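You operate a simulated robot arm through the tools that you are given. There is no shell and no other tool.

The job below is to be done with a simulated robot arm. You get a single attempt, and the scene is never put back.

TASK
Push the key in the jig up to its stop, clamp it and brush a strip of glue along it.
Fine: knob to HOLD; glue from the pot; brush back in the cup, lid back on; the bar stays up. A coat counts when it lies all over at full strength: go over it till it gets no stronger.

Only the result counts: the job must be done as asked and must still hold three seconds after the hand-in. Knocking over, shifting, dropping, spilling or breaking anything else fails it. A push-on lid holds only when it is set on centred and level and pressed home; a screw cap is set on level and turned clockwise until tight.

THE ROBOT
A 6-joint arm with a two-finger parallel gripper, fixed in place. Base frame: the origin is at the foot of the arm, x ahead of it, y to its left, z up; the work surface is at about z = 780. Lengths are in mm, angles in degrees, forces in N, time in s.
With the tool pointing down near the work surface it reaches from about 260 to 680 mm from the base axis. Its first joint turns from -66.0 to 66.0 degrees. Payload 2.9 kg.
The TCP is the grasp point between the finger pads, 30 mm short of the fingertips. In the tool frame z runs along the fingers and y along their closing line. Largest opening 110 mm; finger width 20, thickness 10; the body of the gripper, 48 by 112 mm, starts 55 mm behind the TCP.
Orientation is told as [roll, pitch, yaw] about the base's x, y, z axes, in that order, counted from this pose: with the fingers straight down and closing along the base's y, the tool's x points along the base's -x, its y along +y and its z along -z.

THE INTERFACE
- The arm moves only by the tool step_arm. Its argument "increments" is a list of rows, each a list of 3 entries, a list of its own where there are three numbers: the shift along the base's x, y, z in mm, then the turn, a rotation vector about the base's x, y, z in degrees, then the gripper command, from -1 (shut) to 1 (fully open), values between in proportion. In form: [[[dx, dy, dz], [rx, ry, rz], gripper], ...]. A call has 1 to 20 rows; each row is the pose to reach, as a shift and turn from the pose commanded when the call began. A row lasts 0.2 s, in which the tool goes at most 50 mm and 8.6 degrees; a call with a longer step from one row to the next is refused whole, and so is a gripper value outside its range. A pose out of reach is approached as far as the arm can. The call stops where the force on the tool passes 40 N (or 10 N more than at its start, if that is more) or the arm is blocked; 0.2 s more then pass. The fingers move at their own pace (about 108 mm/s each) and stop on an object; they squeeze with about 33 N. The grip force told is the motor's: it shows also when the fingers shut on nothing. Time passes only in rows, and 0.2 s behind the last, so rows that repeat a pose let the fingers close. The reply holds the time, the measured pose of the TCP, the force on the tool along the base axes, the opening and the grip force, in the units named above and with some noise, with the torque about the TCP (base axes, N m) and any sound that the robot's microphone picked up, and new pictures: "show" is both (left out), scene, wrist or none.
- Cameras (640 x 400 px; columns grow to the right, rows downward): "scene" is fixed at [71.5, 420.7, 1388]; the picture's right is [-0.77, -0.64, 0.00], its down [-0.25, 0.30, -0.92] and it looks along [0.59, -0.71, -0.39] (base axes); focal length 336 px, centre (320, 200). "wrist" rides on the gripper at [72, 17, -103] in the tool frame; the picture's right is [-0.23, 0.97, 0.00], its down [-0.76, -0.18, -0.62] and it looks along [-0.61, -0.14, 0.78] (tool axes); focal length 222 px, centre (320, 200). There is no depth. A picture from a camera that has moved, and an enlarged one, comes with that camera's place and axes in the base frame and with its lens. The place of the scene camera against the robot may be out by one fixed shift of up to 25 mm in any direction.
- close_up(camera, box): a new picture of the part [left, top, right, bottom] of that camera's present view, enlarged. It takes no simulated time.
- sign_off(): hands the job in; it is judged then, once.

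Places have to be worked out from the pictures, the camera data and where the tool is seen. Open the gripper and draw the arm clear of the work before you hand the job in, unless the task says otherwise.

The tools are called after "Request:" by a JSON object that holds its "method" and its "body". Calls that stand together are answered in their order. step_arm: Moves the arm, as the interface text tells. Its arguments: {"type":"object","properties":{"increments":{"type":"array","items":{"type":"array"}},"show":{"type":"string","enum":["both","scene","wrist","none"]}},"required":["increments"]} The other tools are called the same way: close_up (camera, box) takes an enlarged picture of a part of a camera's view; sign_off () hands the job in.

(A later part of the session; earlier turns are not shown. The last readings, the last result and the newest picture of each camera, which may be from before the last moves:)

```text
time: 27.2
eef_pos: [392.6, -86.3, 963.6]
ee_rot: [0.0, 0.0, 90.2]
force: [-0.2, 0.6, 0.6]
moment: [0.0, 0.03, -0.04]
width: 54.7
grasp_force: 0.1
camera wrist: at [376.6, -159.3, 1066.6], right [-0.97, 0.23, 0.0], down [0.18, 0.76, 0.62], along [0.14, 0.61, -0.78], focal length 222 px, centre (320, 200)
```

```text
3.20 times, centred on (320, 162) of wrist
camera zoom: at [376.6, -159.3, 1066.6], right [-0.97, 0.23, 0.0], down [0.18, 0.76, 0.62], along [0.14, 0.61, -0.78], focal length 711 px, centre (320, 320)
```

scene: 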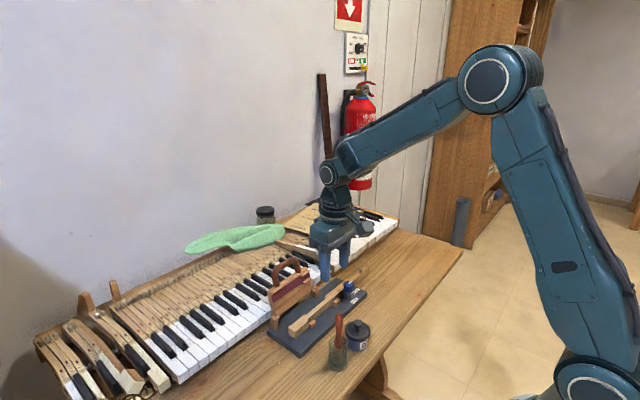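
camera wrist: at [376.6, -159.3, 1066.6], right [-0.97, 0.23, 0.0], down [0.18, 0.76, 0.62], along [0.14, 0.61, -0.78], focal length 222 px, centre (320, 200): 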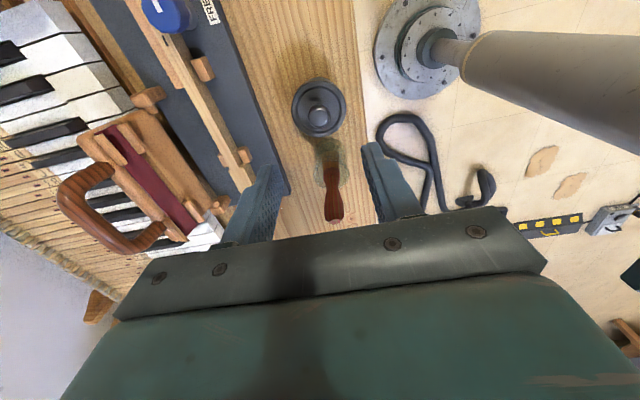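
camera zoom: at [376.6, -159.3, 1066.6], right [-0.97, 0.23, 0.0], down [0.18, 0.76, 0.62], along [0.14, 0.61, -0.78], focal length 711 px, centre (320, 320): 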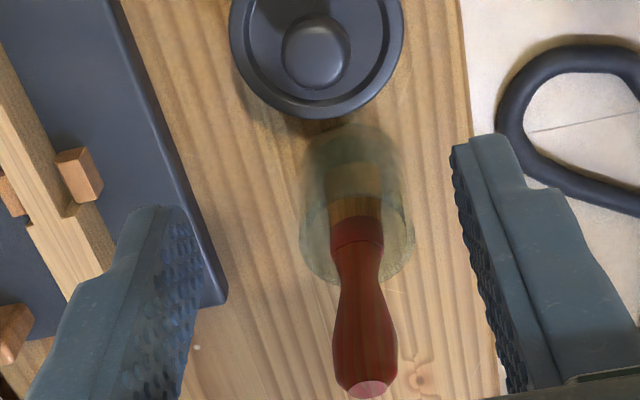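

Triangulation from three views: lid axis ≈(394,−88.4), lid-knob centre z≈842, rim z≈822; brush handle nearly vertical, top at ≈(396,−15,918). I lower the open fingers around the lid knob.

Request:
{"method": "step_arm", "body": {"increments": [[[1, -2, -30], [0, 0, 0], 0], [[1, -2, -60], [0, 0, 0], 0], [[1, -2, -85], [0, 0, 0], 0], [[1, -2, -98], [0, 0, 0], 0], [[1, -2, -98], [0, 0, 0], 0], [[1, -2, -98], [0, 0, 0], 0]], "show": "wrist"}}

Request:
{"method": "close_up", "body": {"camera": "wrist", "box": [220, 90, 420, 215]}}

Request:
{"method": "close_up", "body": {"camera": "scene", "box": [310, 295, 400, 370]}}

```text
time: 28.6
eef_pos: [394.0, -88.2, 866.6]
ee_rot: [0.0, 0.0, 90.0]
force: [-0.3, 0.2, -0.2]
moment: [-0.04, 0.02, 0.01]
width: 55.1
grasp_force: 0.1
camera wrist: at [378.2, -160.9, 969.1], right [-0.97, 0.23, 0.0], down [0.18, 0.76, 0.62], along [0.14, 0.61, -0.78], focal length 222 px, centre (320, 200)
```

wrist: 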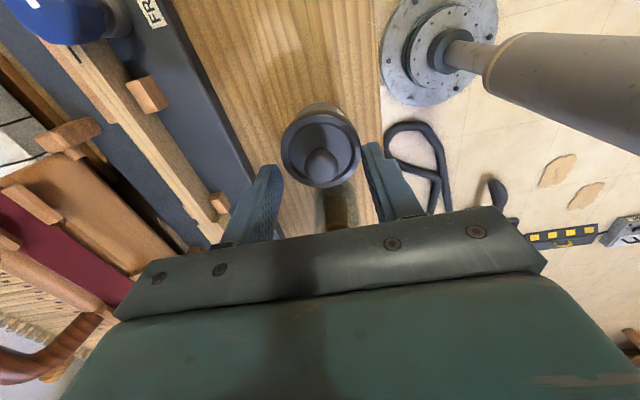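

```text
3.20 times, centred on (320, 152) of wrist
camera zoom: at [378.2, -160.9, 969.1], right [-0.97, 0.23, 0.0], down [0.18, 0.76, 0.62], along [0.14, 0.61, -0.78], focal length 711 px, centre (320, 352)
```

zoom: 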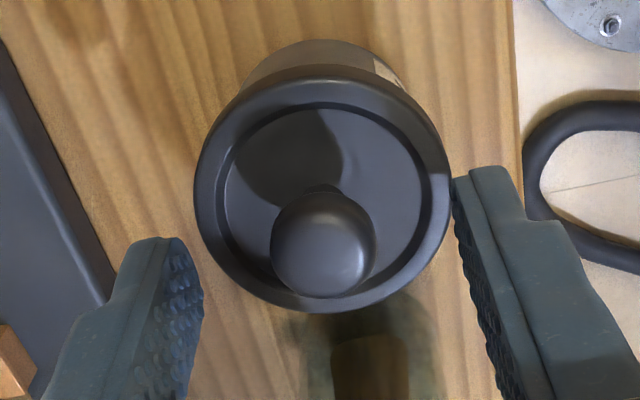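

```text
5.33 times, centred on (355, 332) of scene
camera zoom: at [71.5, 420.7, 1388.0], right [-0.77, -0.64, 0.0], down [-0.25, 0.3, -0.92], along [0.59, -0.71, -0.39], focal length 1791 px, centre (133, -507)
```

zoom: 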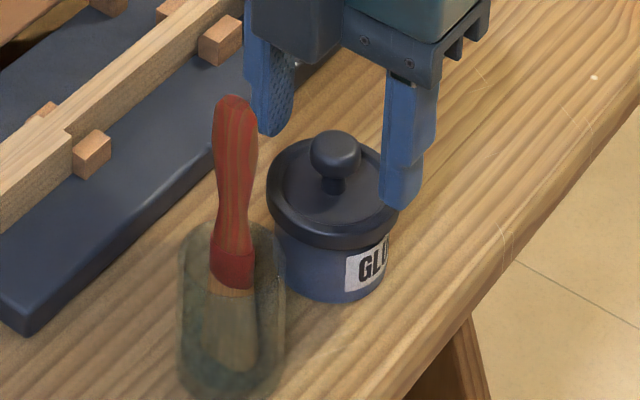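

Knob is centred between the fingers in the picture. I lower 3 mm more and close on it.

Request:
{"method": "step_arm", "body": {"increments": [[[0, 0, -3], [0, 0, 0], 0], [[0, 0, -3], [0, 0, 0], -1], [[0, 0, -3], [0, 0, 0], -1], [[0, 0, -3], [0, 0, 0], -1]], "show": "wrist"}}

```text
time: 29.6
eef_pos: [395.4, -88.8, 862.3]
ee_rot: [-0.1, -0.1, 90.1]
force: [-0.8, -0.9, 0.8]
moment: [0.01, 0.01, 0.02]
width: 17.6
grasp_force: 32.7
heard: snap
camera wrist: at [378.1, -160.9, 966.0], right [-0.97, 0.23, 0.0], down [0.18, 0.76, 0.62], along [0.14, 0.61, -0.78], focal length 222 px, centre (320, 200)
```

wrist: 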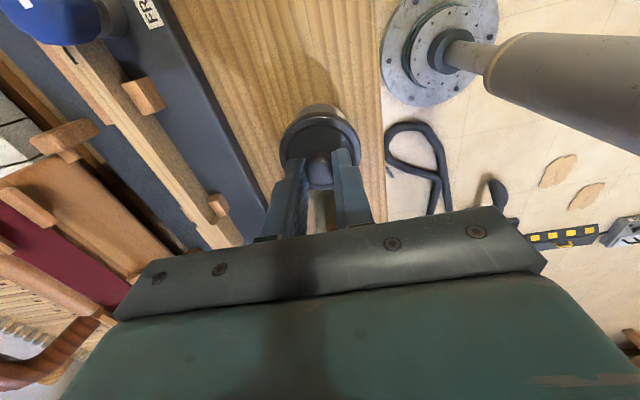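

A "snap" was heard on closing — perhaps the squeeze on the bulb already lifted the lid. I look closely.

Request:
{"method": "close_up", "body": {"camera": "wrist", "box": [240, 80, 400, 210]}}

Request:
{"method": "close_up", "body": {"camera": "scene", "box": [320, 300, 390, 365]}}

```text
3.08 times, centred on (320, 145) of wrist
camera zoom: at [378.1, -160.9, 966.0], right [-0.97, 0.23, 0.0], down [0.18, 0.76, 0.62], along [0.14, 0.61, -0.78], focal length 684 px, centre (320, 369)
```

zoom: 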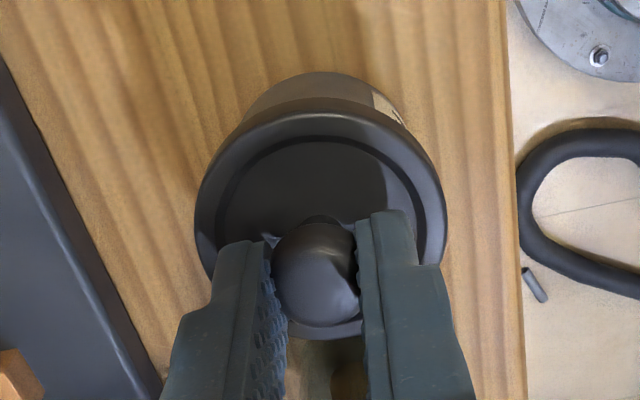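

```text
6.15 times, centred on (355, 332) of scene
camera zoom: at [71.5, 420.7, 1388.0], right [-0.77, -0.64, 0.0], down [-0.25, 0.3, -0.92], along [0.59, -0.71, -0.39], focal length 2067 px, centre (105, -615)
```

zoom: 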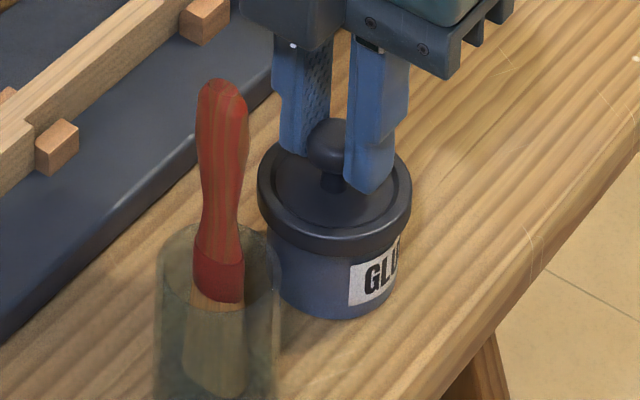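

I lift slowly by 12 mm and watch the force and whether the pot stays.

Request:
{"method": "step_arm", "body": {"increments": [[[0, 0, 2], [0, 0, 0], -1], [[0, 0, 4], [0, 0, 0], -1], [[0, 0, 6], [0, 0, 0], -1], [[0, 0, 9], [0, 0, 0], -1], [[0, 0, 12], [0, 0, 0], -1]], "show": "wrist"}}

Request:
{"method": "close_up", "body": {"camera": "wrist", "box": [240, 80, 400, 210]}}

Request:
{"method": "close_up", "body": {"camera": "scene", "box": [320, 300, 390, 365]}}

```text
time: 30.8
eef_pos: [394.5, -88.7, 873.6]
ee_rot: [-0.1, 0.0, 90.0]
force: [0.2, 0.0, -0.1]
moment: [0.02, 0.03, -0.03]
width: 17.5
grasp_force: 33.2
camera wrist: at [378.5, -160.6, 977.5], right [-0.97, 0.23, 0.0], down [0.18, 0.76, 0.62], along [0.14, 0.61, -0.78], focal length 222 px, centre (320, 200)
```

wrist: 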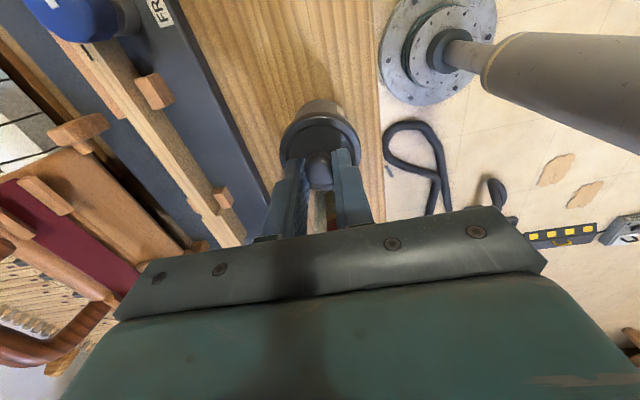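

```text
3.08 times, centred on (320, 145) of wrist
camera zoom: at [378.5, -160.6, 977.5], right [-0.97, 0.23, 0.0], down [0.18, 0.76, 0.62], along [0.14, 0.61, -0.78], focal length 684 px, centre (320, 369)
```

zoom: 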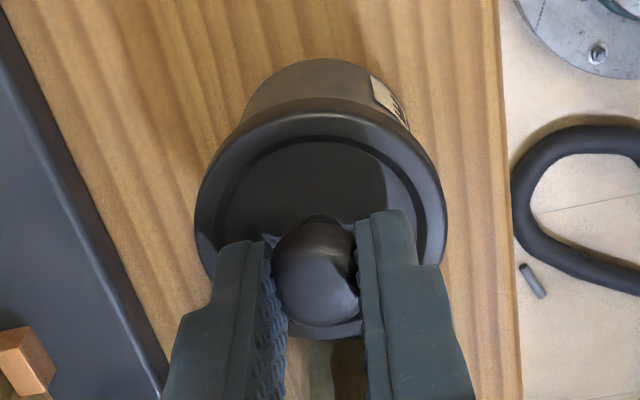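

```text
6.15 times, centred on (355, 332) of scene
camera zoom: at [71.5, 420.7, 1388.0], right [-0.77, -0.64, 0.0], down [-0.25, 0.3, -0.92], along [0.59, -0.71, -0.39], focal length 2067 px, centre (105, -615)
```

zoom: 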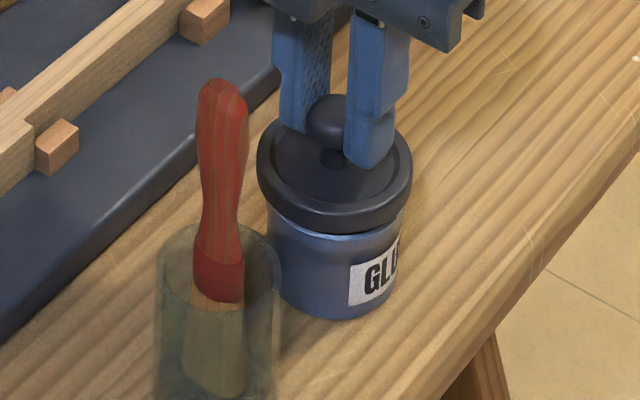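

The lid is off and held level; the pot has not moved. I lift it higher, carry it to −y, and lower it toward the free table near (400,−175).

Request:
{"method": "step_arm", "body": {"increments": [[[0, 0, 20], [0, 0, 0], -1], [[0, 0, 45], [0, 0, 0], -1], [[2, -25, 50], [0, 0, 0], -1], [[4, -55, 50], [0, 0, 0], -1], [[5.5, -80, 45], [0, 0, 0], -1], [[5.5, -86.5, 20], [0, 0, 0], -1], [[5.5, -86.5, -10], [0, 0, 0], -1], [[5.5, -86.5, -28], [0, 0, 0], -1], [[5.5, -86.5, -28], [0, 0, 0], -1]], "show": "both"}}

Request:
{"method": "close_up", "body": {"camera": "scene", "box": [320, 280, 420, 365]}}

Request:
{"method": "close_up", "body": {"camera": "wrist", "box": [240, 80, 400, 210]}}

```text
time: 32.8
eef_pos: [399.9, -175.6, 845.8]
ee_rot: [0.0, 0.0, 90.0]
force: [-0.2, -0.7, -1.1]
moment: [0.0, 0.0, -0.01]
width: 18.7
grasp_force: 33.2
camera wrist: at [383.4, -247.9, 949.3], right [-0.97, 0.23, 0.0], down [0.18, 0.76, 0.62], along [0.14, 0.61, -0.78], focal length 222 px, centre (320, 200)
```

scene: 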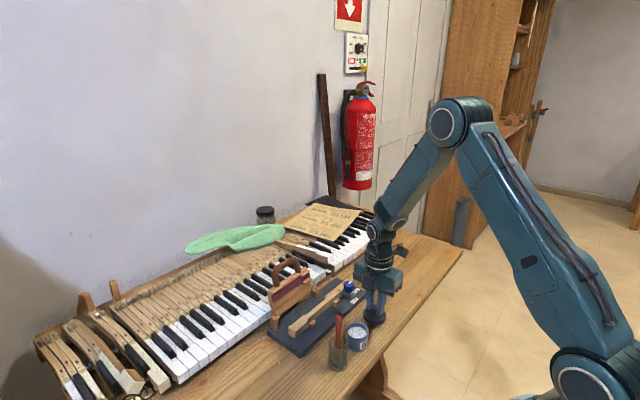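
wrist: 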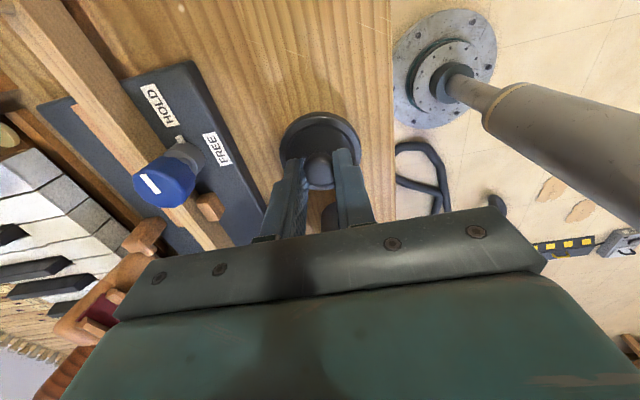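

```text
4.71 times, centred on (370, 322) of scene
camera zoom: at [71.5, 420.7, 1388.0], right [-0.77, -0.64, 0.0], down [-0.25, 0.3, -0.92], along [0.59, -0.71, -0.39], focal length 1580 px, centre (85, -376)
```

zoom: 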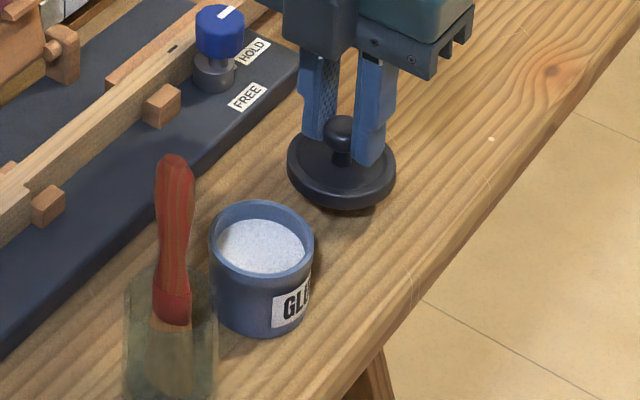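

```text
3.08 times, centred on (320, 145) of wrist
camera zoom: at [383.4, -247.9, 949.3], right [-0.97, 0.23, 0.0], down [0.18, 0.76, 0.62], along [0.14, 0.61, -0.78], focal length 684 px, centre (320, 369)
```

zoom: 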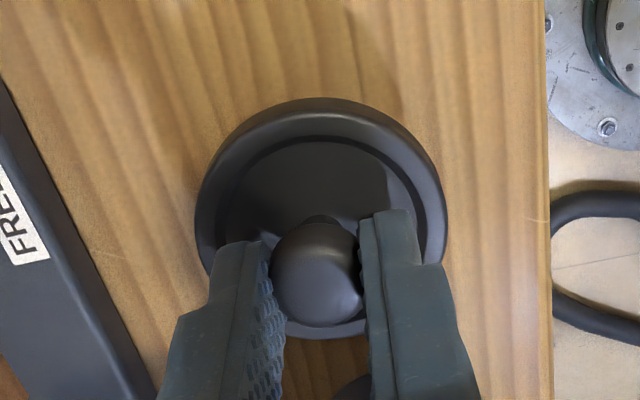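

The glue (white) is visible in the open pot, and the lid hovers a few mm above the table. I lower in 1 mm steps to feel the contact.

Request:
{"method": "step_arm", "body": {"increments": [[[0, 0, -1], [0, 0, 0], -1], [[0, 0, -2], [0, 0, 0], -1], [[0, 0, -3], [0, 0, 0], -1], [[0, 0, -4], [0, 0, 0], -1], [[0, 0, -5], [0, 0, 0], -1], [[0, 0, -6], [0, 0, 0], -1]], "show": "none"}}

```text
time: 34.2
eef_pos: [399.8, -174.6, 839.6]
ee_rot: [0.0, 0.1, 90.0]
force: [0.2, 0.1, 0.0]
moment: [0.0, 0.04, 0.0]
width: 18.8
grasp_force: 32.8
```

Request:
{"method": "step_arm", "body": {"increments": [[[0, 0, -1], [0, 0, 0], -1], [[0, 0, -2], [0, 0, 0], -1], [[0, 0, -3], [0, 0, 0], -1], [[0, 0, -4], [0, 0, 0], -1]], "show": "none"}}

Request:
{"method": "close_up", "body": {"camera": "scene", "box": [340, 290, 410, 345]}}

```text
time: 35.2
eef_pos: [399.1, -175.9, 835.8]
ee_rot: [0.0, -0.1, 90.0]
force: [-0.1, -0.3, -0.5]
moment: [-0.01, 0.03, 0.0]
width: 18.6
grasp_force: 33.1
```

```text
7.27 times, centred on (375, 318) of scene
camera zoom: at [71.5, 420.7, 1388.0], right [-0.77, -0.64, 0.0], down [-0.25, 0.3, -0.92], along [0.59, -0.71, -0.39], focal length 2442 px, centre (-80, -654)
```

zoom: 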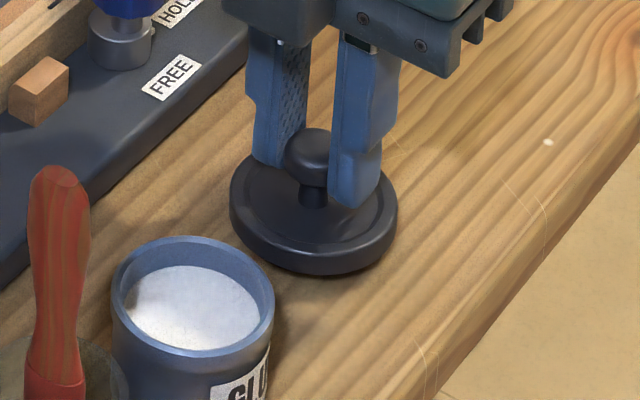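

Still no contact force; I continue down in small steps.

Request:
{"method": "step_arm", "body": {"increments": [[[0, 0, -1], [0, 0, 0], -1], [[0, 0, -2], [0, 0, 0], -1], [[0, 0, -3], [0, 0, 0], -1], [[0, 0, -3], [0, 0, 0], -1]], "show": "none"}}

```text
time: 36.2
eef_pos: [399.2, -175.7, 833.8]
ee_rot: [0.0, 0.0, 90.1]
force: [-0.5, 0.2, 0.0]
moment: [0.0, 0.02, -0.03]
width: 18.5
grasp_force: 32.9
```

Request:
{"method": "step_arm", "body": {"increments": [[[0, 0, -1], [0, 0, 0], -1], [[0, 0, -2], [0, 0, 0], -1], [[0, 0, -2], [0, 0, 0], -1]], "show": "none"}}

Request:
{"method": "close_up", "body": {"camera": "scene", "box": [340, 290, 410, 345]}}

```text
time: 37.0
eef_pos: [400.5, -175.6, 829.9]
ee_rot: [0.1, 0.0, 90.0]
force: [-0.3, -0.2, 0.3]
moment: [-0.02, 0.04, 0.01]
width: 18.5
grasp_force: 32.9
```

```text
7.27 times, centred on (375, 318) of scene
camera zoom: at [71.5, 420.7, 1388.0], right [-0.77, -0.64, 0.0], down [-0.25, 0.3, -0.92], along [0.59, -0.71, -0.39], focal length 2442 px, centre (-80, -654)
```

zoom: 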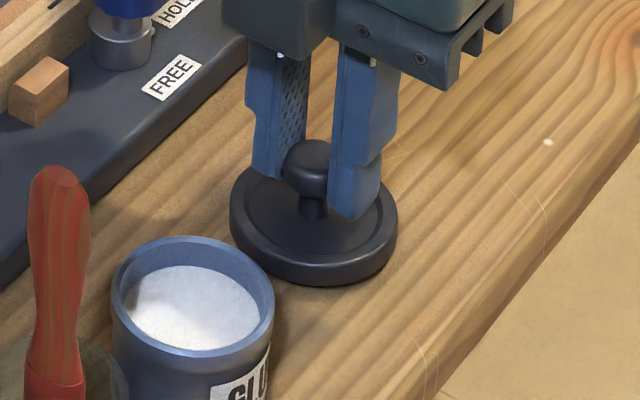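

Request:
{"method": "step_arm", "body": {"increments": [[[0, 0, -1], [0, 0, 0], -1], [[0, 0, -2], [0, 0, 0], -1], [[0, 0, -2], [0, 0, 0], -1]], "show": "none"}}

Request:
{"method": "close_up", "body": {"camera": "scene", "box": [340, 290, 410, 345]}}

```text
time: 37.8
eef_pos: [399.7, -174.3, 829.0]
ee_rot: [0.0, 0.0, 89.9]
force: [-0.1, 0.3, -0.1]
moment: [0.01, -0.04, 0.01]
width: 18.4
grasp_force: 33.2
```

```text
7.27 times, centred on (375, 318) of scene
camera zoom: at [71.5, 420.7, 1388.0], right [-0.77, -0.64, 0.0], down [-0.25, 0.3, -0.92], along [0.59, -0.71, -0.39], focal length 2442 px, centre (-80, -654)
```

zoom: 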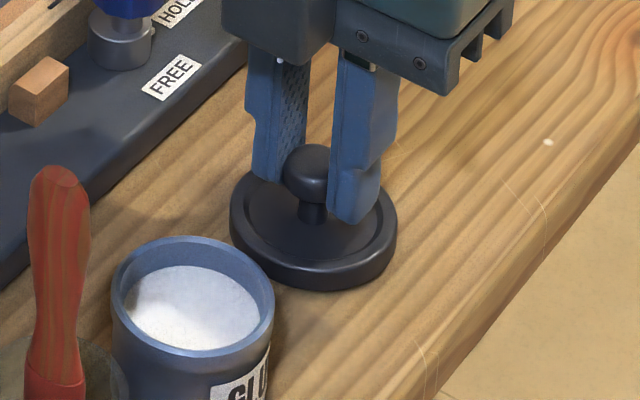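

Request:
{"method": "step_arm", "body": {"increments": [[[0, 0, -1], [0, 0, 0], -1], [[0, 0, -2], [0, 0, 0], -1], [[0, 0, -2], [0, 0, 0], -1]], "show": "none"}}

Request:
{"method": "close_up", "body": {"camera": "scene", "box": [340, 290, 410, 345]}}

```text
time: 38.6
eef_pos: [400.1, -174.1, 826.9]
ee_rot: [-0.1, 0.0, 90.0]
force: [-2.4, -0.1, 6.5]
moment: [0.04, -0.07, -0.01]
width: 19.2
grasp_force: 32.6
```

```text
7.27 times, centred on (375, 318) of scene
camera zoom: at [71.4, 420.7, 1388.0], right [-0.77, -0.64, 0.0], down [-0.25, 0.3, -0.92], along [0.59, -0.71, -0.39], focal length 2442 px, centre (-80, -654)
```

zoom: 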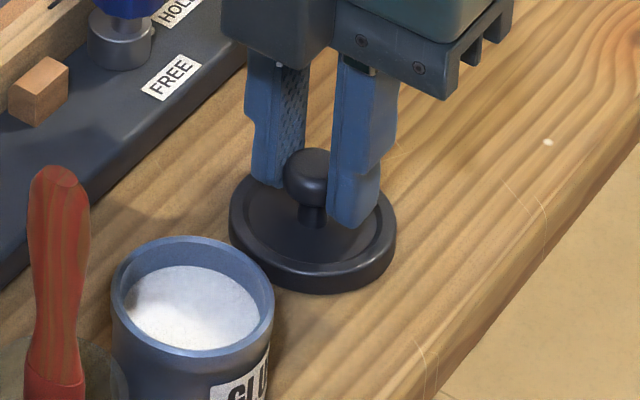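

The table bears it now (6.5 N). I open the fingers partly and rise straight up.

Request:
{"method": "step_arm", "body": {"increments": [[[0, 0, 0], [0, 0, 0], -0.2], [[0, 0, 0], [0, 0, 0], -0.2], [[0, 0, 10], [0, 0, 0], -0.2], [[0, 0, 35], [0, 0, 0], -0.2], [[0, 0, 80], [0, 0, 0], -0.2], [[0, 0, 125], [0, 0, 0], -0.2], [[0, 0, 160], [0, 0, 0], -0.2], [[0, 0, 160], [0, 0, 0], -0.2]], "show": "both"}}

Request:
{"method": "close_up", "body": {"camera": "wrist", "box": [220, 60, 420, 190]}}

Request:
{"method": "close_up", "body": {"camera": "scene", "box": [310, 280, 400, 375]}}

```text
time: 40.4
eef_pos: [398.7, -175.7, 986.7]
ee_rot: [0.0, 0.0, 90.0]
force: [-0.3, -0.5, 0.7]
moment: [-0.01, -0.05, 0.03]
width: 44.3
grasp_force: 0.1
camera wrist: at [382.1, -247.6, 1091.2], right [-0.97, 0.23, 0.0], down [0.18, 0.76, 0.62], along [0.14, 0.61, -0.78], focal length 222 px, centre (320, 200)
```

scene: 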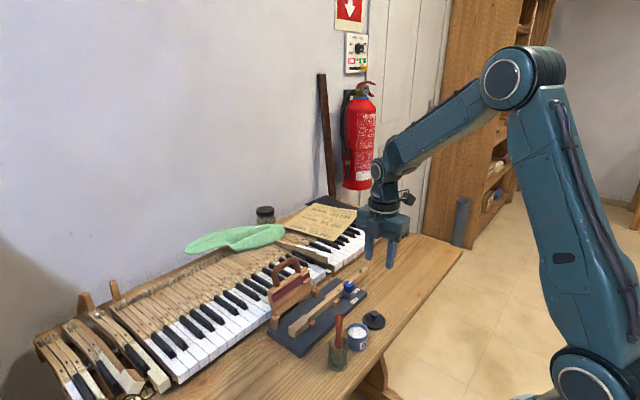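
wrist: 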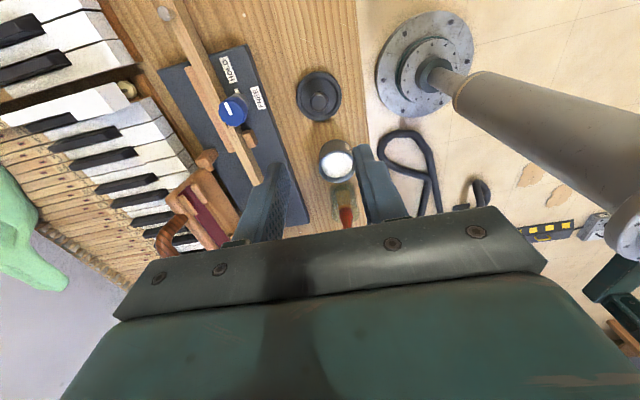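

```text
3.08 times, centred on (320, 125) of wrist
camera zoom: at [382.1, -247.6, 1091.2], right [-0.97, 0.23, 0.0], down [0.18, 0.76, 0.62], along [0.14, 0.61, -0.78], focal length 684 px, centre (320, 431)
```

zoom: 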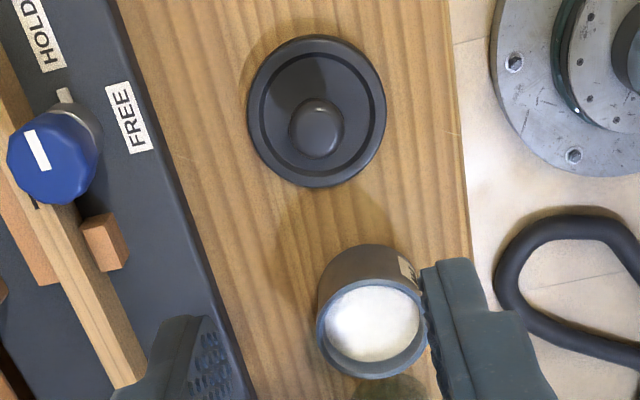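

```text
4.21 times, centred on (355, 328) of scene
camera zoom: at [71.5, 420.7, 1388.0], right [-0.77, -0.64, 0.0], down [-0.25, 0.3, -0.92], along [0.59, -0.71, -0.39], focal length 1414 px, centre (173, -337)
```

zoom: 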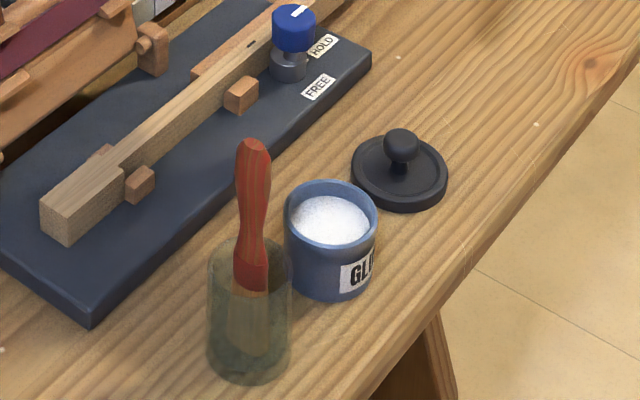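

The lid lies flat on the table and the pot is unmoved. Now I move above the brush with yaw 0 to inspect its handle from close by.

Request:
{"method": "step_arm", "body": {"increments": [[[0, 12, 5], [0, 0, -8], 0], [[0, 26, 5], [0, 0, -16], 0], [[0, 40, 5], [0, 0, -24], 0], [[0, 54, 5], [0, 0, -32], 0], [[-1, 68, 5], [0, 0, -40], 0], [[-1, 82, 5], [0, 0, -48], 0], [[-2, 96, 5], [0, 0, -56], 0], [[-2, 110, 5], [0, 0, -64], 0], [[-3, 124, 5], [0, 0, -72], 0], [[-3, 138, 5], [0, 0, -80], 0], [[-3, 152, 5], [0, 0, -88], 0], [[-3, 159, 5], [0, 0, -90], 0], [[-3, 159, 0], [0, 0, -90], 0], [[-3, 159, 0], [0, 0, -90], 0]], "show": "wrist"}}

Request:
{"method": "close_up", "body": {"camera": "wrist", "box": [230, 60, 410, 190]}}

Request:
{"method": "close_up", "body": {"camera": "scene", "box": [310, 295, 370, 380]}}

```text
time: 43.4
eef_pos: [396.3, -15.6, 986.8]
ee_rot: [0.0, 0.1, 0.0]
force: [-0.5, -0.2, 0.1]
moment: [-0.04, 0.01, 0.0]
width: 55.0
grasp_force: 0.1
camera wrist: at [324.9, 1.6, 1090.9], right [0.23, 0.97, 0.0], down [0.76, -0.18, 0.62], along [0.61, -0.14, -0.78], focal length 222 px, centre (320, 200)
```

wrist: 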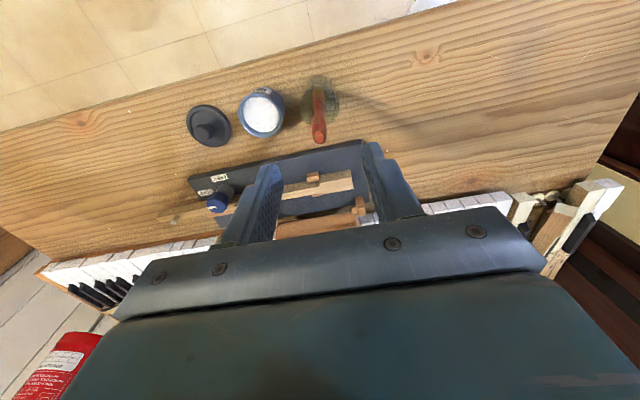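

```text
3.08 times, centred on (320, 125) of wrist
camera zoom: at [324.9, 1.6, 1090.9], right [0.23, 0.97, 0.0], down [0.76, -0.18, 0.62], along [0.61, -0.14, -0.78], focal length 684 px, centre (320, 431)
```

zoom: 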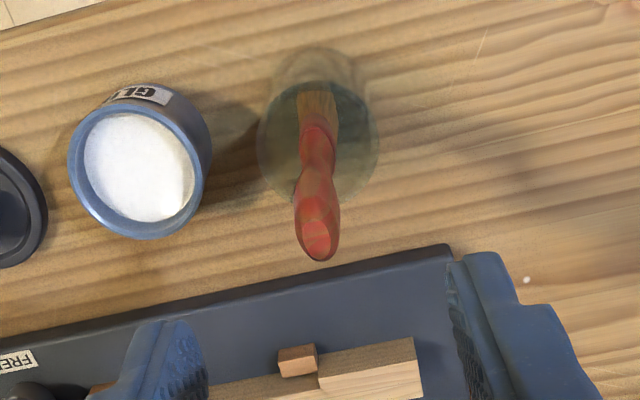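

```text
4.71 times, centred on (340, 338) of scene
camera zoom: at [71.5, 420.7, 1388.0], right [-0.77, -0.64, 0.0], down [-0.25, 0.3, -0.92], along [0.59, -0.71, -0.39], focal length 1580 px, centre (226, -447)
```

zoom: 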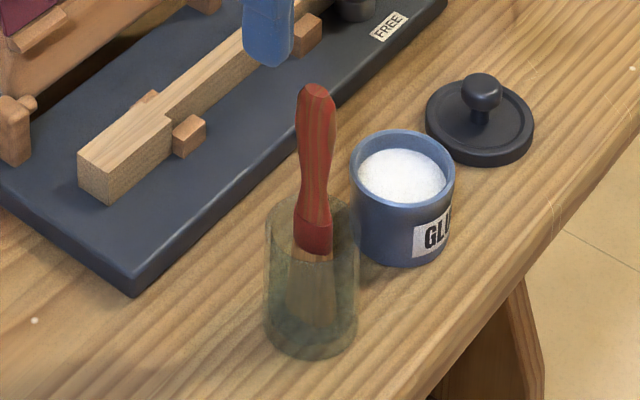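

The handle is oval, thin along y and wide along x, so yaw 0 grips its flat faces. I descend so that the TCP is at z≈893 around the handle.

Request:
{"method": "step_arm", "body": {"increments": [[[-0.5, -0.7, -35], [0, 0, 0], 0], [[-0.5, -0.7, -65], [0, 0, 0], 0], [[-0.5, -0.7, -85], [0, 0, 0], 0], [[-0.5, -0.7, -94], [0, 0, 0], 0], [[-0.5, -0.7, -94], [0, 0, 0], 0]], "show": "wrist"}}

Request:
{"method": "close_up", "body": {"camera": "wrist", "box": [220, 90, 420, 215]}}

Request:
{"method": "close_up", "body": {"camera": "scene", "box": [300, 275, 380, 380]}}

```text
time: 44.6
eef_pos: [396.9, -15.9, 893.2]
ee_rot: [0.1, 0.1, 0.1]
force: [0.2, 0.0, 0.0]
moment: [0.0, -0.02, -0.03]
width: 54.9
grasp_force: 0.0
camera wrist: at [324.5, 0.7, 996.6], right [0.23, 0.97, 0.0], down [0.76, -0.18, 0.62], along [0.61, -0.14, -0.78], focal length 222 px, centre (320, 200)
```

wrist: 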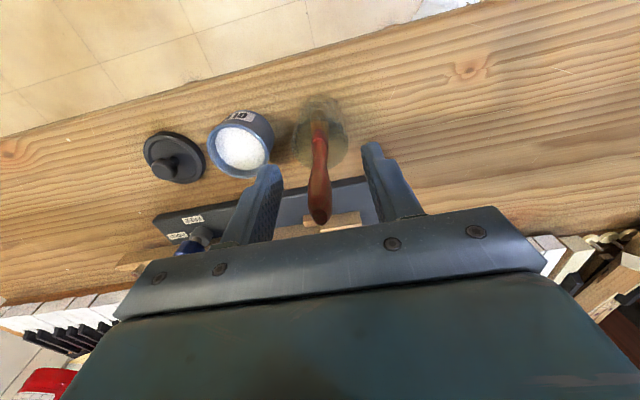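

```text
3.20 times, centred on (320, 152) of wrist
camera zoom: at [324.5, 0.7, 996.6], right [0.23, 0.97, 0.0], down [0.76, -0.18, 0.62], along [0.61, -0.14, -0.78], focal length 711 px, centre (320, 352)
```

zoom: 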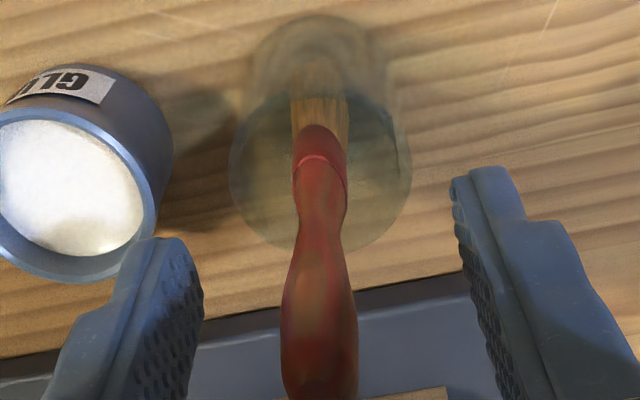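

```text
3.81 times, centred on (340, 328) of scene
camera zoom: at [71.5, 420.7, 1388.0], right [-0.77, -0.64, 0.0], down [-0.25, 0.3, -0.92], along [0.59, -0.71, -0.39], focal length 1279 px, centre (244, -286)
```

zoom: 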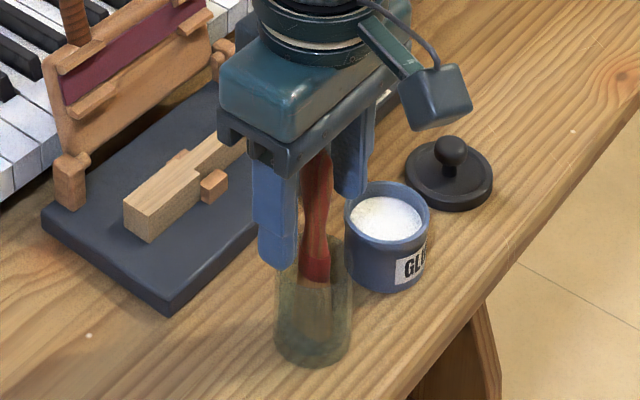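

The handle is centred between the pads. I close on it.

Request:
{"method": "step_arm", "body": {"increments": [[[0, 0, 0], [0, 0, 0], -1], [[0, 0, 0], [0, 0, 0], -1], [[0, 0, 0], [0, 0, 0], -1]], "show": "wrist"}}

Request:
{"method": "close_up", "body": {"camera": "wrist", "box": [220, 90, 420, 215]}}

Request:
{"method": "close_up", "body": {"camera": "scene", "box": [300, 275, 380, 380]}}

```text
time: 45.4
eef_pos: [396.0, -15.8, 893.2]
ee_rot: [-0.1, 0.0, 0.1]
force: [1.0, -0.8, -0.4]
moment: [0.01, -0.02, 0.02]
width: 11.4
grasp_force: 33.2
camera wrist: at [324.5, 0.8, 996.9], right [0.23, 0.97, 0.0], down [0.76, -0.18, 0.62], along [0.61, -0.14, -0.78], focal length 222 px, centre (320, 200)
```

wrist: 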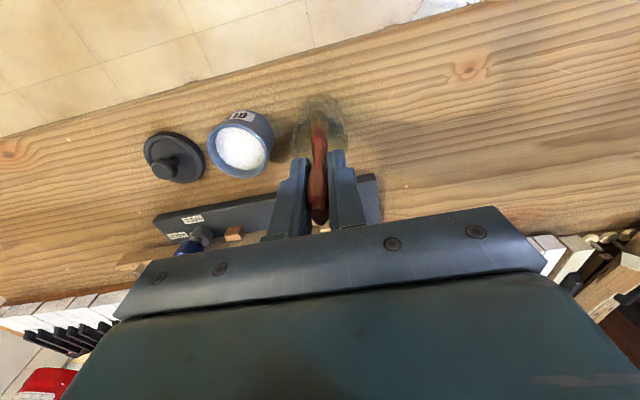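

```text
3.20 times, centred on (320, 152) of wrist
camera zoom: at [324.5, 0.8, 996.9], right [0.23, 0.97, 0.0], down [0.76, -0.18, 0.62], along [0.61, -0.14, -0.78], focal length 711 px, centre (320, 352)
```

zoom: 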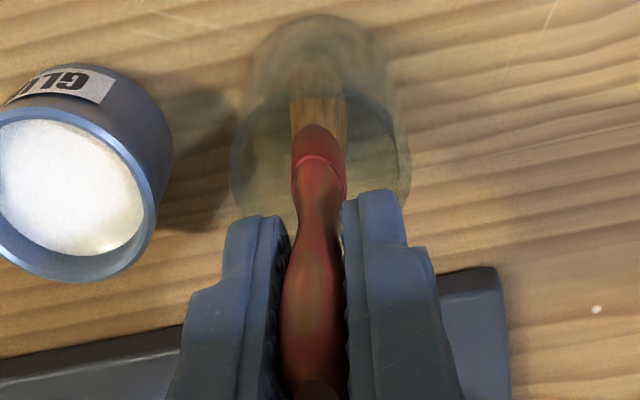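

```text
3.81 times, centred on (340, 328) of scene
camera zoom: at [71.5, 420.7, 1388.0], right [-0.77, -0.64, 0.0], down [-0.25, 0.3, -0.92], along [0.59, -0.71, -0.39], focal length 1279 px, centre (244, -286)
```

zoom: 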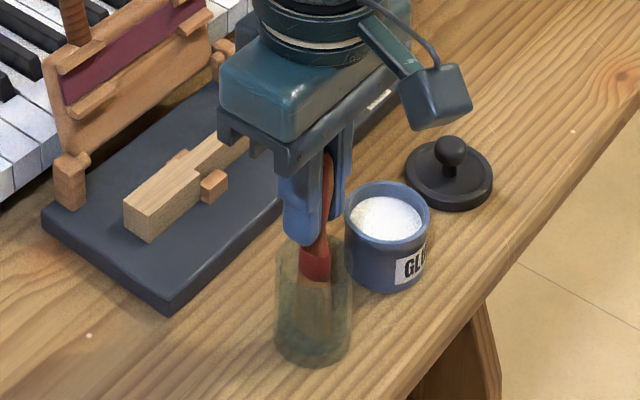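

The brush is held (11.4 mm) and the cup hasn't moved. I lift straight up slowly to clear the glass.

Request:
{"method": "step_arm", "body": {"increments": [[[0, 0, 4], [0, 0, 0], -1], [[0, 0, 12], [0, 0, 0], -1], [[0, 0, 24], [0, 0, 0], -1], [[0, 0, 38], [0, 0, 0], -1], [[0, 0, 54], [0, 0, 0], -1], [[0, 0, 72], [0, 0, 0], -1], [[0, 0, 90], [0, 0, 0], -1], [[0, 0, 90], [0, 0, 0], -1]], "show": "both"}}

Request:
{"method": "close_up", "body": {"camera": "wrist", "box": [240, 60, 400, 200]}}

Request:
{"method": "close_up", "body": {"camera": "scene", "box": [290, 235, 390, 370]}}

```text
time: 47.2
eef_pos: [397.5, -17.9, 983.6]
ee_rot: [0.0, -0.1, 0.0]
force: [0.5, 0.4, 0.4]
moment: [0.04, 0.05, 0.0]
width: 11.5
grasp_force: 32.8
camera wrist: at [324.8, 0.4, 1087.1], right [0.23, 0.97, 0.0], down [0.76, -0.18, 0.62], along [0.61, -0.14, -0.78], focal length 222 px, centre (320, 200)
```

scene: 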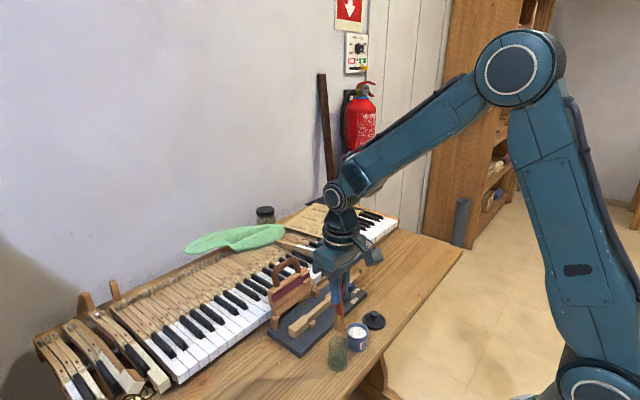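
wrist: 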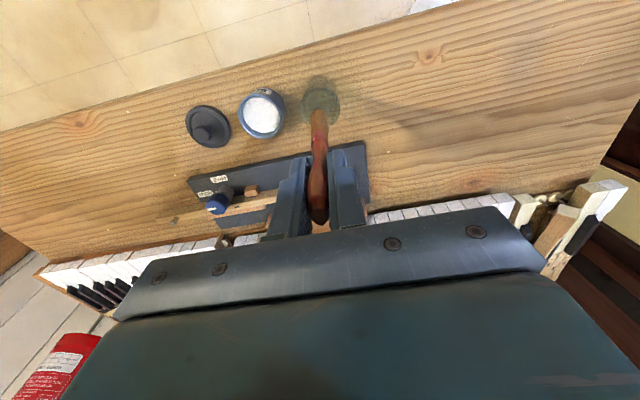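

```text
2.86 times, centred on (320, 130) of wrist
camera zoom: at [324.8, 0.4, 1087.1], right [0.23, 0.97, 0.0], down [0.76, -0.18, 0.62], along [0.61, -0.14, -0.78], focal length 635 px, centre (320, 400)
```

zoom: 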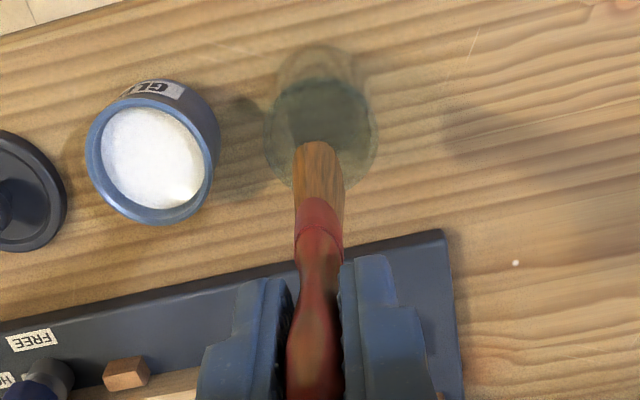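

```text
2.96 times, centred on (340, 302) of scene
camera zoom: at [71.5, 420.7, 1388.0], right [-0.77, -0.64, 0.0], down [-0.25, 0.3, -0.92], along [0.59, -0.71, -0.39], focal length 995 px, centre (261, -104)
```

zoom: 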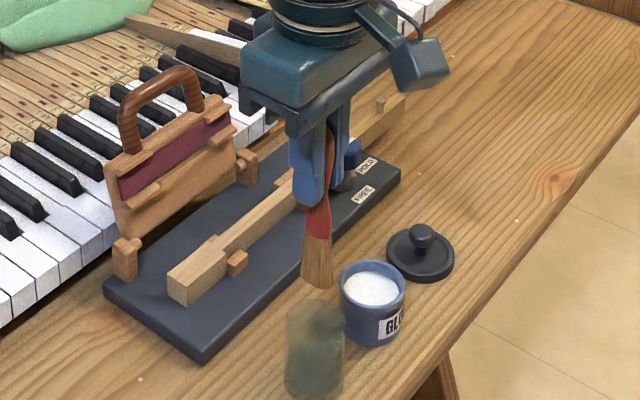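

The brush hangs vertically, tip ≈106 mm below the TCP. Before dipping, I inspect the key top for any marking of the strip.

Request:
{"method": "close_up", "body": {"camera": "wrist", "box": [170, 155, 310, 240]}}

Request:
{"method": "close_up", "body": {"camera": "scene", "box": [280, 265, 380, 340]}}

```text
4.57 times, centred on (240, 198) of wrist
camera zoom: at [324.8, 0.4, 1087.1], right [0.23, 0.97, 0.0], down [0.76, -0.18, 0.62], along [0.61, -0.14, -0.78], focal length 1015 px, centre (686, 211)
```

zoom: 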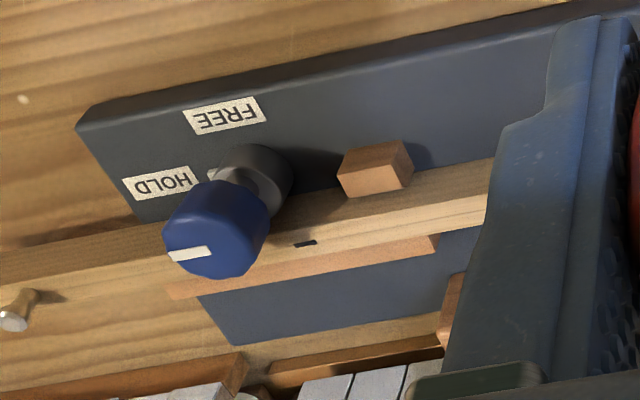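

```text
5.33 times, centred on (330, 302) of scene
camera zoom: at [71.5, 420.7, 1388.0], right [-0.77, -0.64, 0.0], down [-0.25, 0.3, -0.92], along [0.59, -0.71, -0.39], focal length 1791 px, centre (267, -347)
```

zoom: 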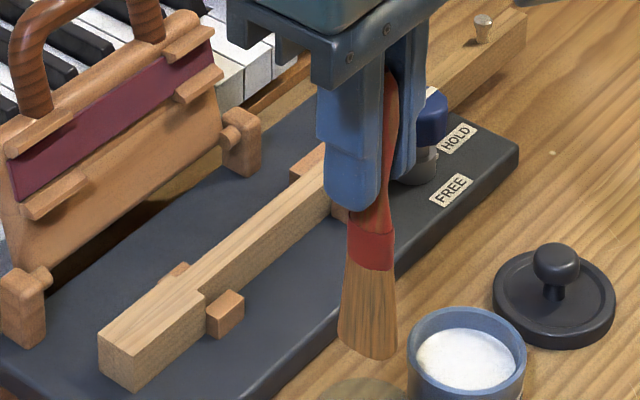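

No marking is visible on the key, so I'll coat the whole accessible length. I carry the brush over the pot and lower it into the glue.

Request:
{"method": "step_arm", "body": {"increments": [[[-1, -25, 0], [0, 0, 0], -1], [[-2, -55, 0], [0, 0, 0], -1], [[-2, -73.5, 0], [0, 0, 0], -1], [[-2, -73.5, -20], [0, 0, 0], -1], [[-2, -73.5, -40], [0, 0, 0], -1], [[-2, -73.5, -55], [0, 0, 0], -1], [[-2, -73.5, -55], [0, 0, 0], -1]], "show": "both"}}

Request:
{"method": "close_up", "body": {"camera": "wrist", "box": [240, 60, 400, 200]}}

Request:
{"method": "close_up", "body": {"camera": "scene", "box": [310, 280, 400, 375]}}

```text
time: 48.8
eef_pos: [393.7, -90.5, 928.2]
ee_rot: [0.0, -0.1, 0.0]
force: [-0.2, 0.4, 0.1]
moment: [0.0, 0.01, 0.04]
width: 11.6
grasp_force: 33.2
camera wrist: at [322.8, -73.3, 1031.8], right [0.23, 0.97, 0.0], down [0.76, -0.18, 0.62], along [0.61, -0.14, -0.78], focal length 222 px, centre (320, 200)
```

scene: 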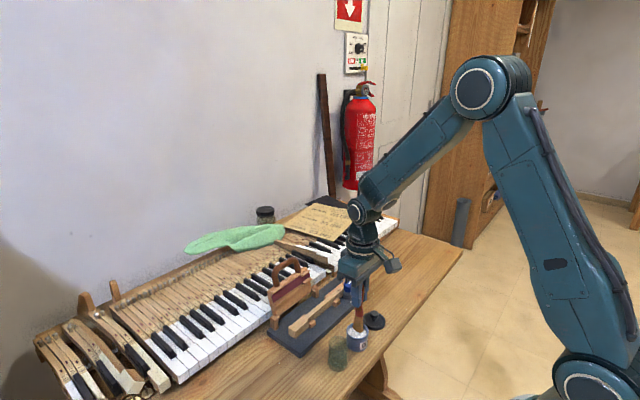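
wrist: 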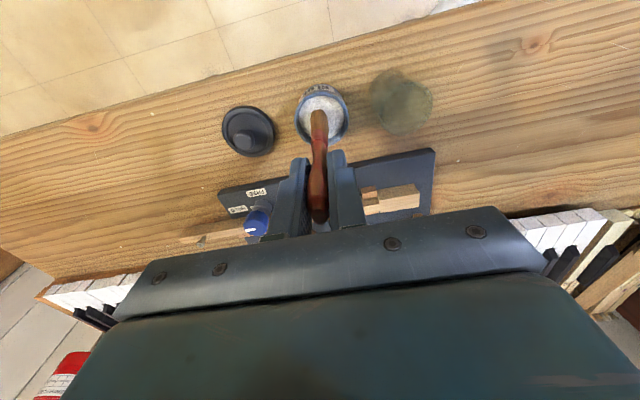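

```text
2.86 times, centred on (320, 130) of wrist
camera zoom: at [322.8, -73.3, 1031.8], right [0.23, 0.97, 0.0], down [0.76, -0.18, 0.62], along [0.61, -0.14, -0.78], focal length 635 px, centre (320, 400)
```

zoom: 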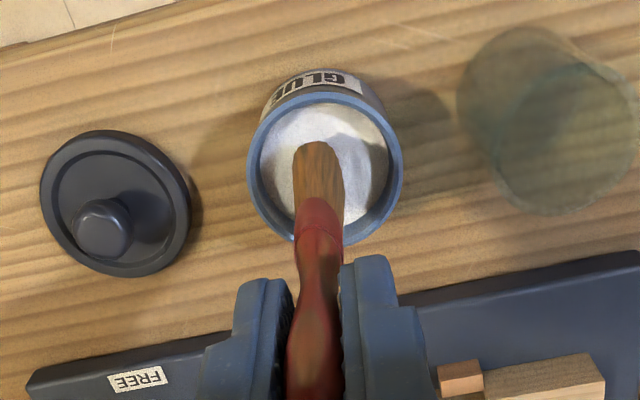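

```text
4.21 times, centred on (355, 328) of scene
camera zoom: at [71.5, 420.7, 1388.0], right [-0.77, -0.64, 0.0], down [-0.25, 0.3, -0.92], along [0.59, -0.71, -0.39], focal length 1414 px, centre (173, -337)
```

zoom: 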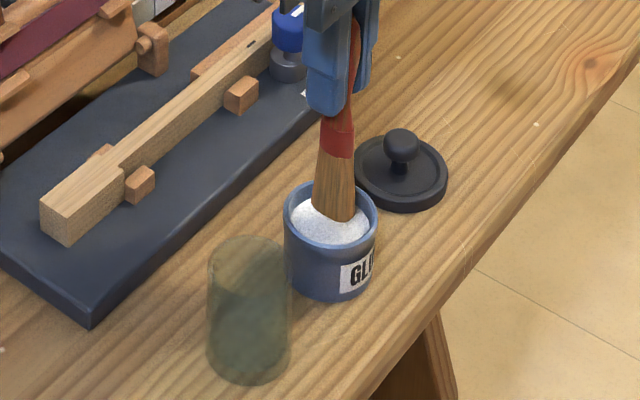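

The tip is centred just over the glue. I lower it in 5 mm steps to about 10 mm into the glue.

Request:
{"method": "step_arm", "body": {"increments": [[[0, 0, -5], [0, 0, 0], -1], [[0, 0, -10], [0, 0, 0], -1], [[0, 0, -15], [0, 0, 0], -1], [[0, 0, -20], [0, 0, 0], -1], [[0, 0, -25], [0, 0, 0], -1], [[0, 0, -25], [0, 0, 0], -1], [[0, 0, -25], [0, 0, 0], -1]], "show": "wrist"}}

Request:
{"method": "close_up", "body": {"camera": "scene", "box": [310, 280, 400, 375]}}

```text
time: 50.4
eef_pos: [396.2, -90.4, 902.9]
ee_rot: [0.1, -0.4, 0.0]
force: [1.9, 2.4, 28.9]
moment: [0.15, -0.33, 0.01]
width: 12.0
grasp_force: 33.1
camera wrist: at [323.5, -73.2, 1007.1], right [0.23, 0.97, 0.0], down [0.76, -0.18, 0.63], along [0.61, -0.14, -0.78], focal length 222 px, centre (320, 200)
```

wrist: 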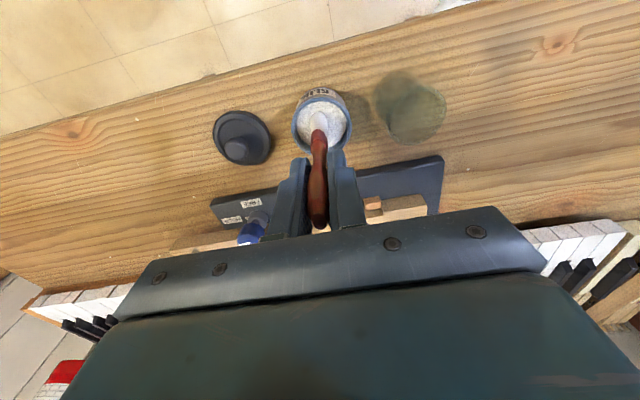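

```text
4.21 times, centred on (355, 328) of scene
camera zoom: at [71.2, 420.8, 1387.9], right [-0.77, -0.64, 0.0], down [-0.25, 0.3, -0.92], along [0.59, -0.71, -0.39], focal length 1414 px, centre (173, -337)
```

zoom: 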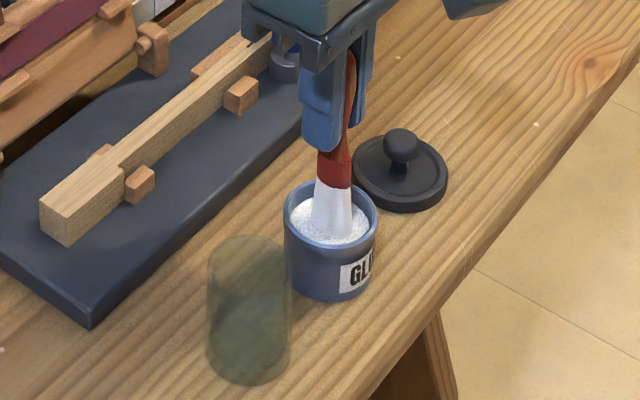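

The bristles are loaded (white), but 29 N shows the tip hit the pot floor, and the brush may have slid a little in the grip. I raise at once and re-measure.

Request:
{"method": "step_arm", "body": {"increments": [[[0, 0, 3], [0, 0, 0], -1], [[0, 0, 8], [0, 0, 0], -1], [[0, 0, 16], [0, 0, 0], -1], [[0, 0, 25], [0, 0, 0], -1], [[0, 0, 25], [0, 0, 0], -1], [[0, 0, 25], [0, 0, 0], -1]], "show": "wrist"}}

Request:
{"method": "close_up", "body": {"camera": "scene", "box": [310, 280, 400, 375]}}

Request:
{"method": "close_up", "body": {"camera": "wrist", "box": [240, 60, 400, 200]}}

```text
time: 51.8
eef_pos: [394.1, -89.8, 928.5]
ee_rot: [0.0, 0.0, 0.0]
force: [-0.5, 0.0, -0.4]
moment: [-0.06, 0.02, -0.02]
width: 12.1
grasp_force: 32.5
camera wrist: at [322.4, -72.9, 1031.7], right [0.23, 0.97, 0.0], down [0.76, -0.18, 0.62], along [0.61, -0.14, -0.78], focal length 222 px, centre (320, 200)
```

wrist: 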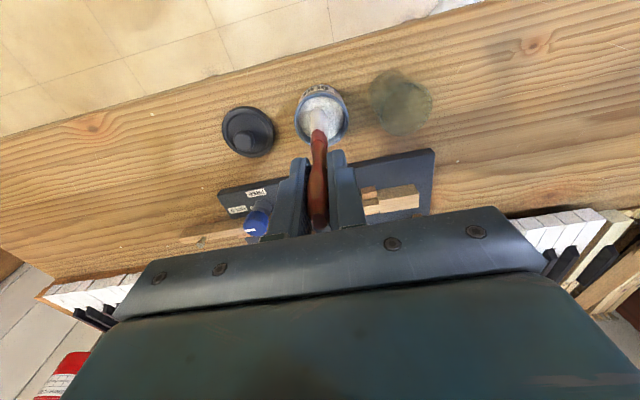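

```text
4.21 times, centred on (355, 328) of scene
camera zoom: at [71.5, 420.7, 1388.0], right [-0.77, -0.64, 0.0], down [-0.25, 0.3, -0.92], along [0.59, -0.71, -0.39], focal length 1414 px, centre (173, -337)
```

zoom: 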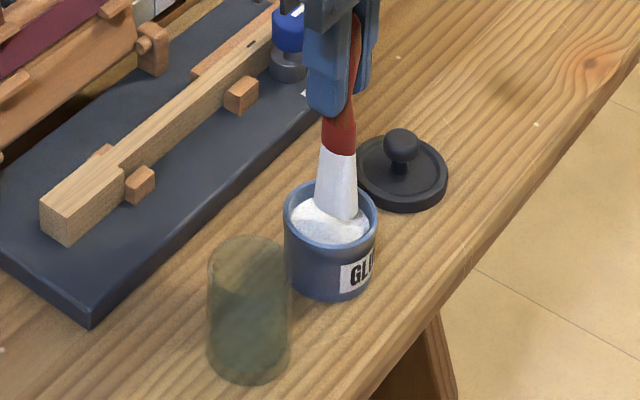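

```text
2.86 times, centred on (320, 130) of wrist
camera zoom: at [322.4, -72.9, 1031.7], right [0.23, 0.97, 0.0], down [0.76, -0.18, 0.62], along [0.61, -0.14, -0.78], focal length 635 px, centre (320, 400)
```

zoom: 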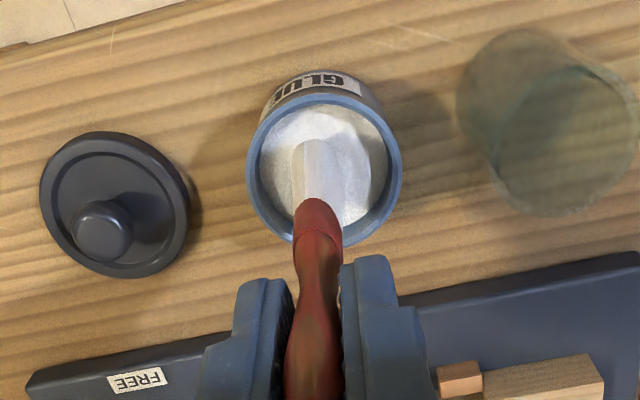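

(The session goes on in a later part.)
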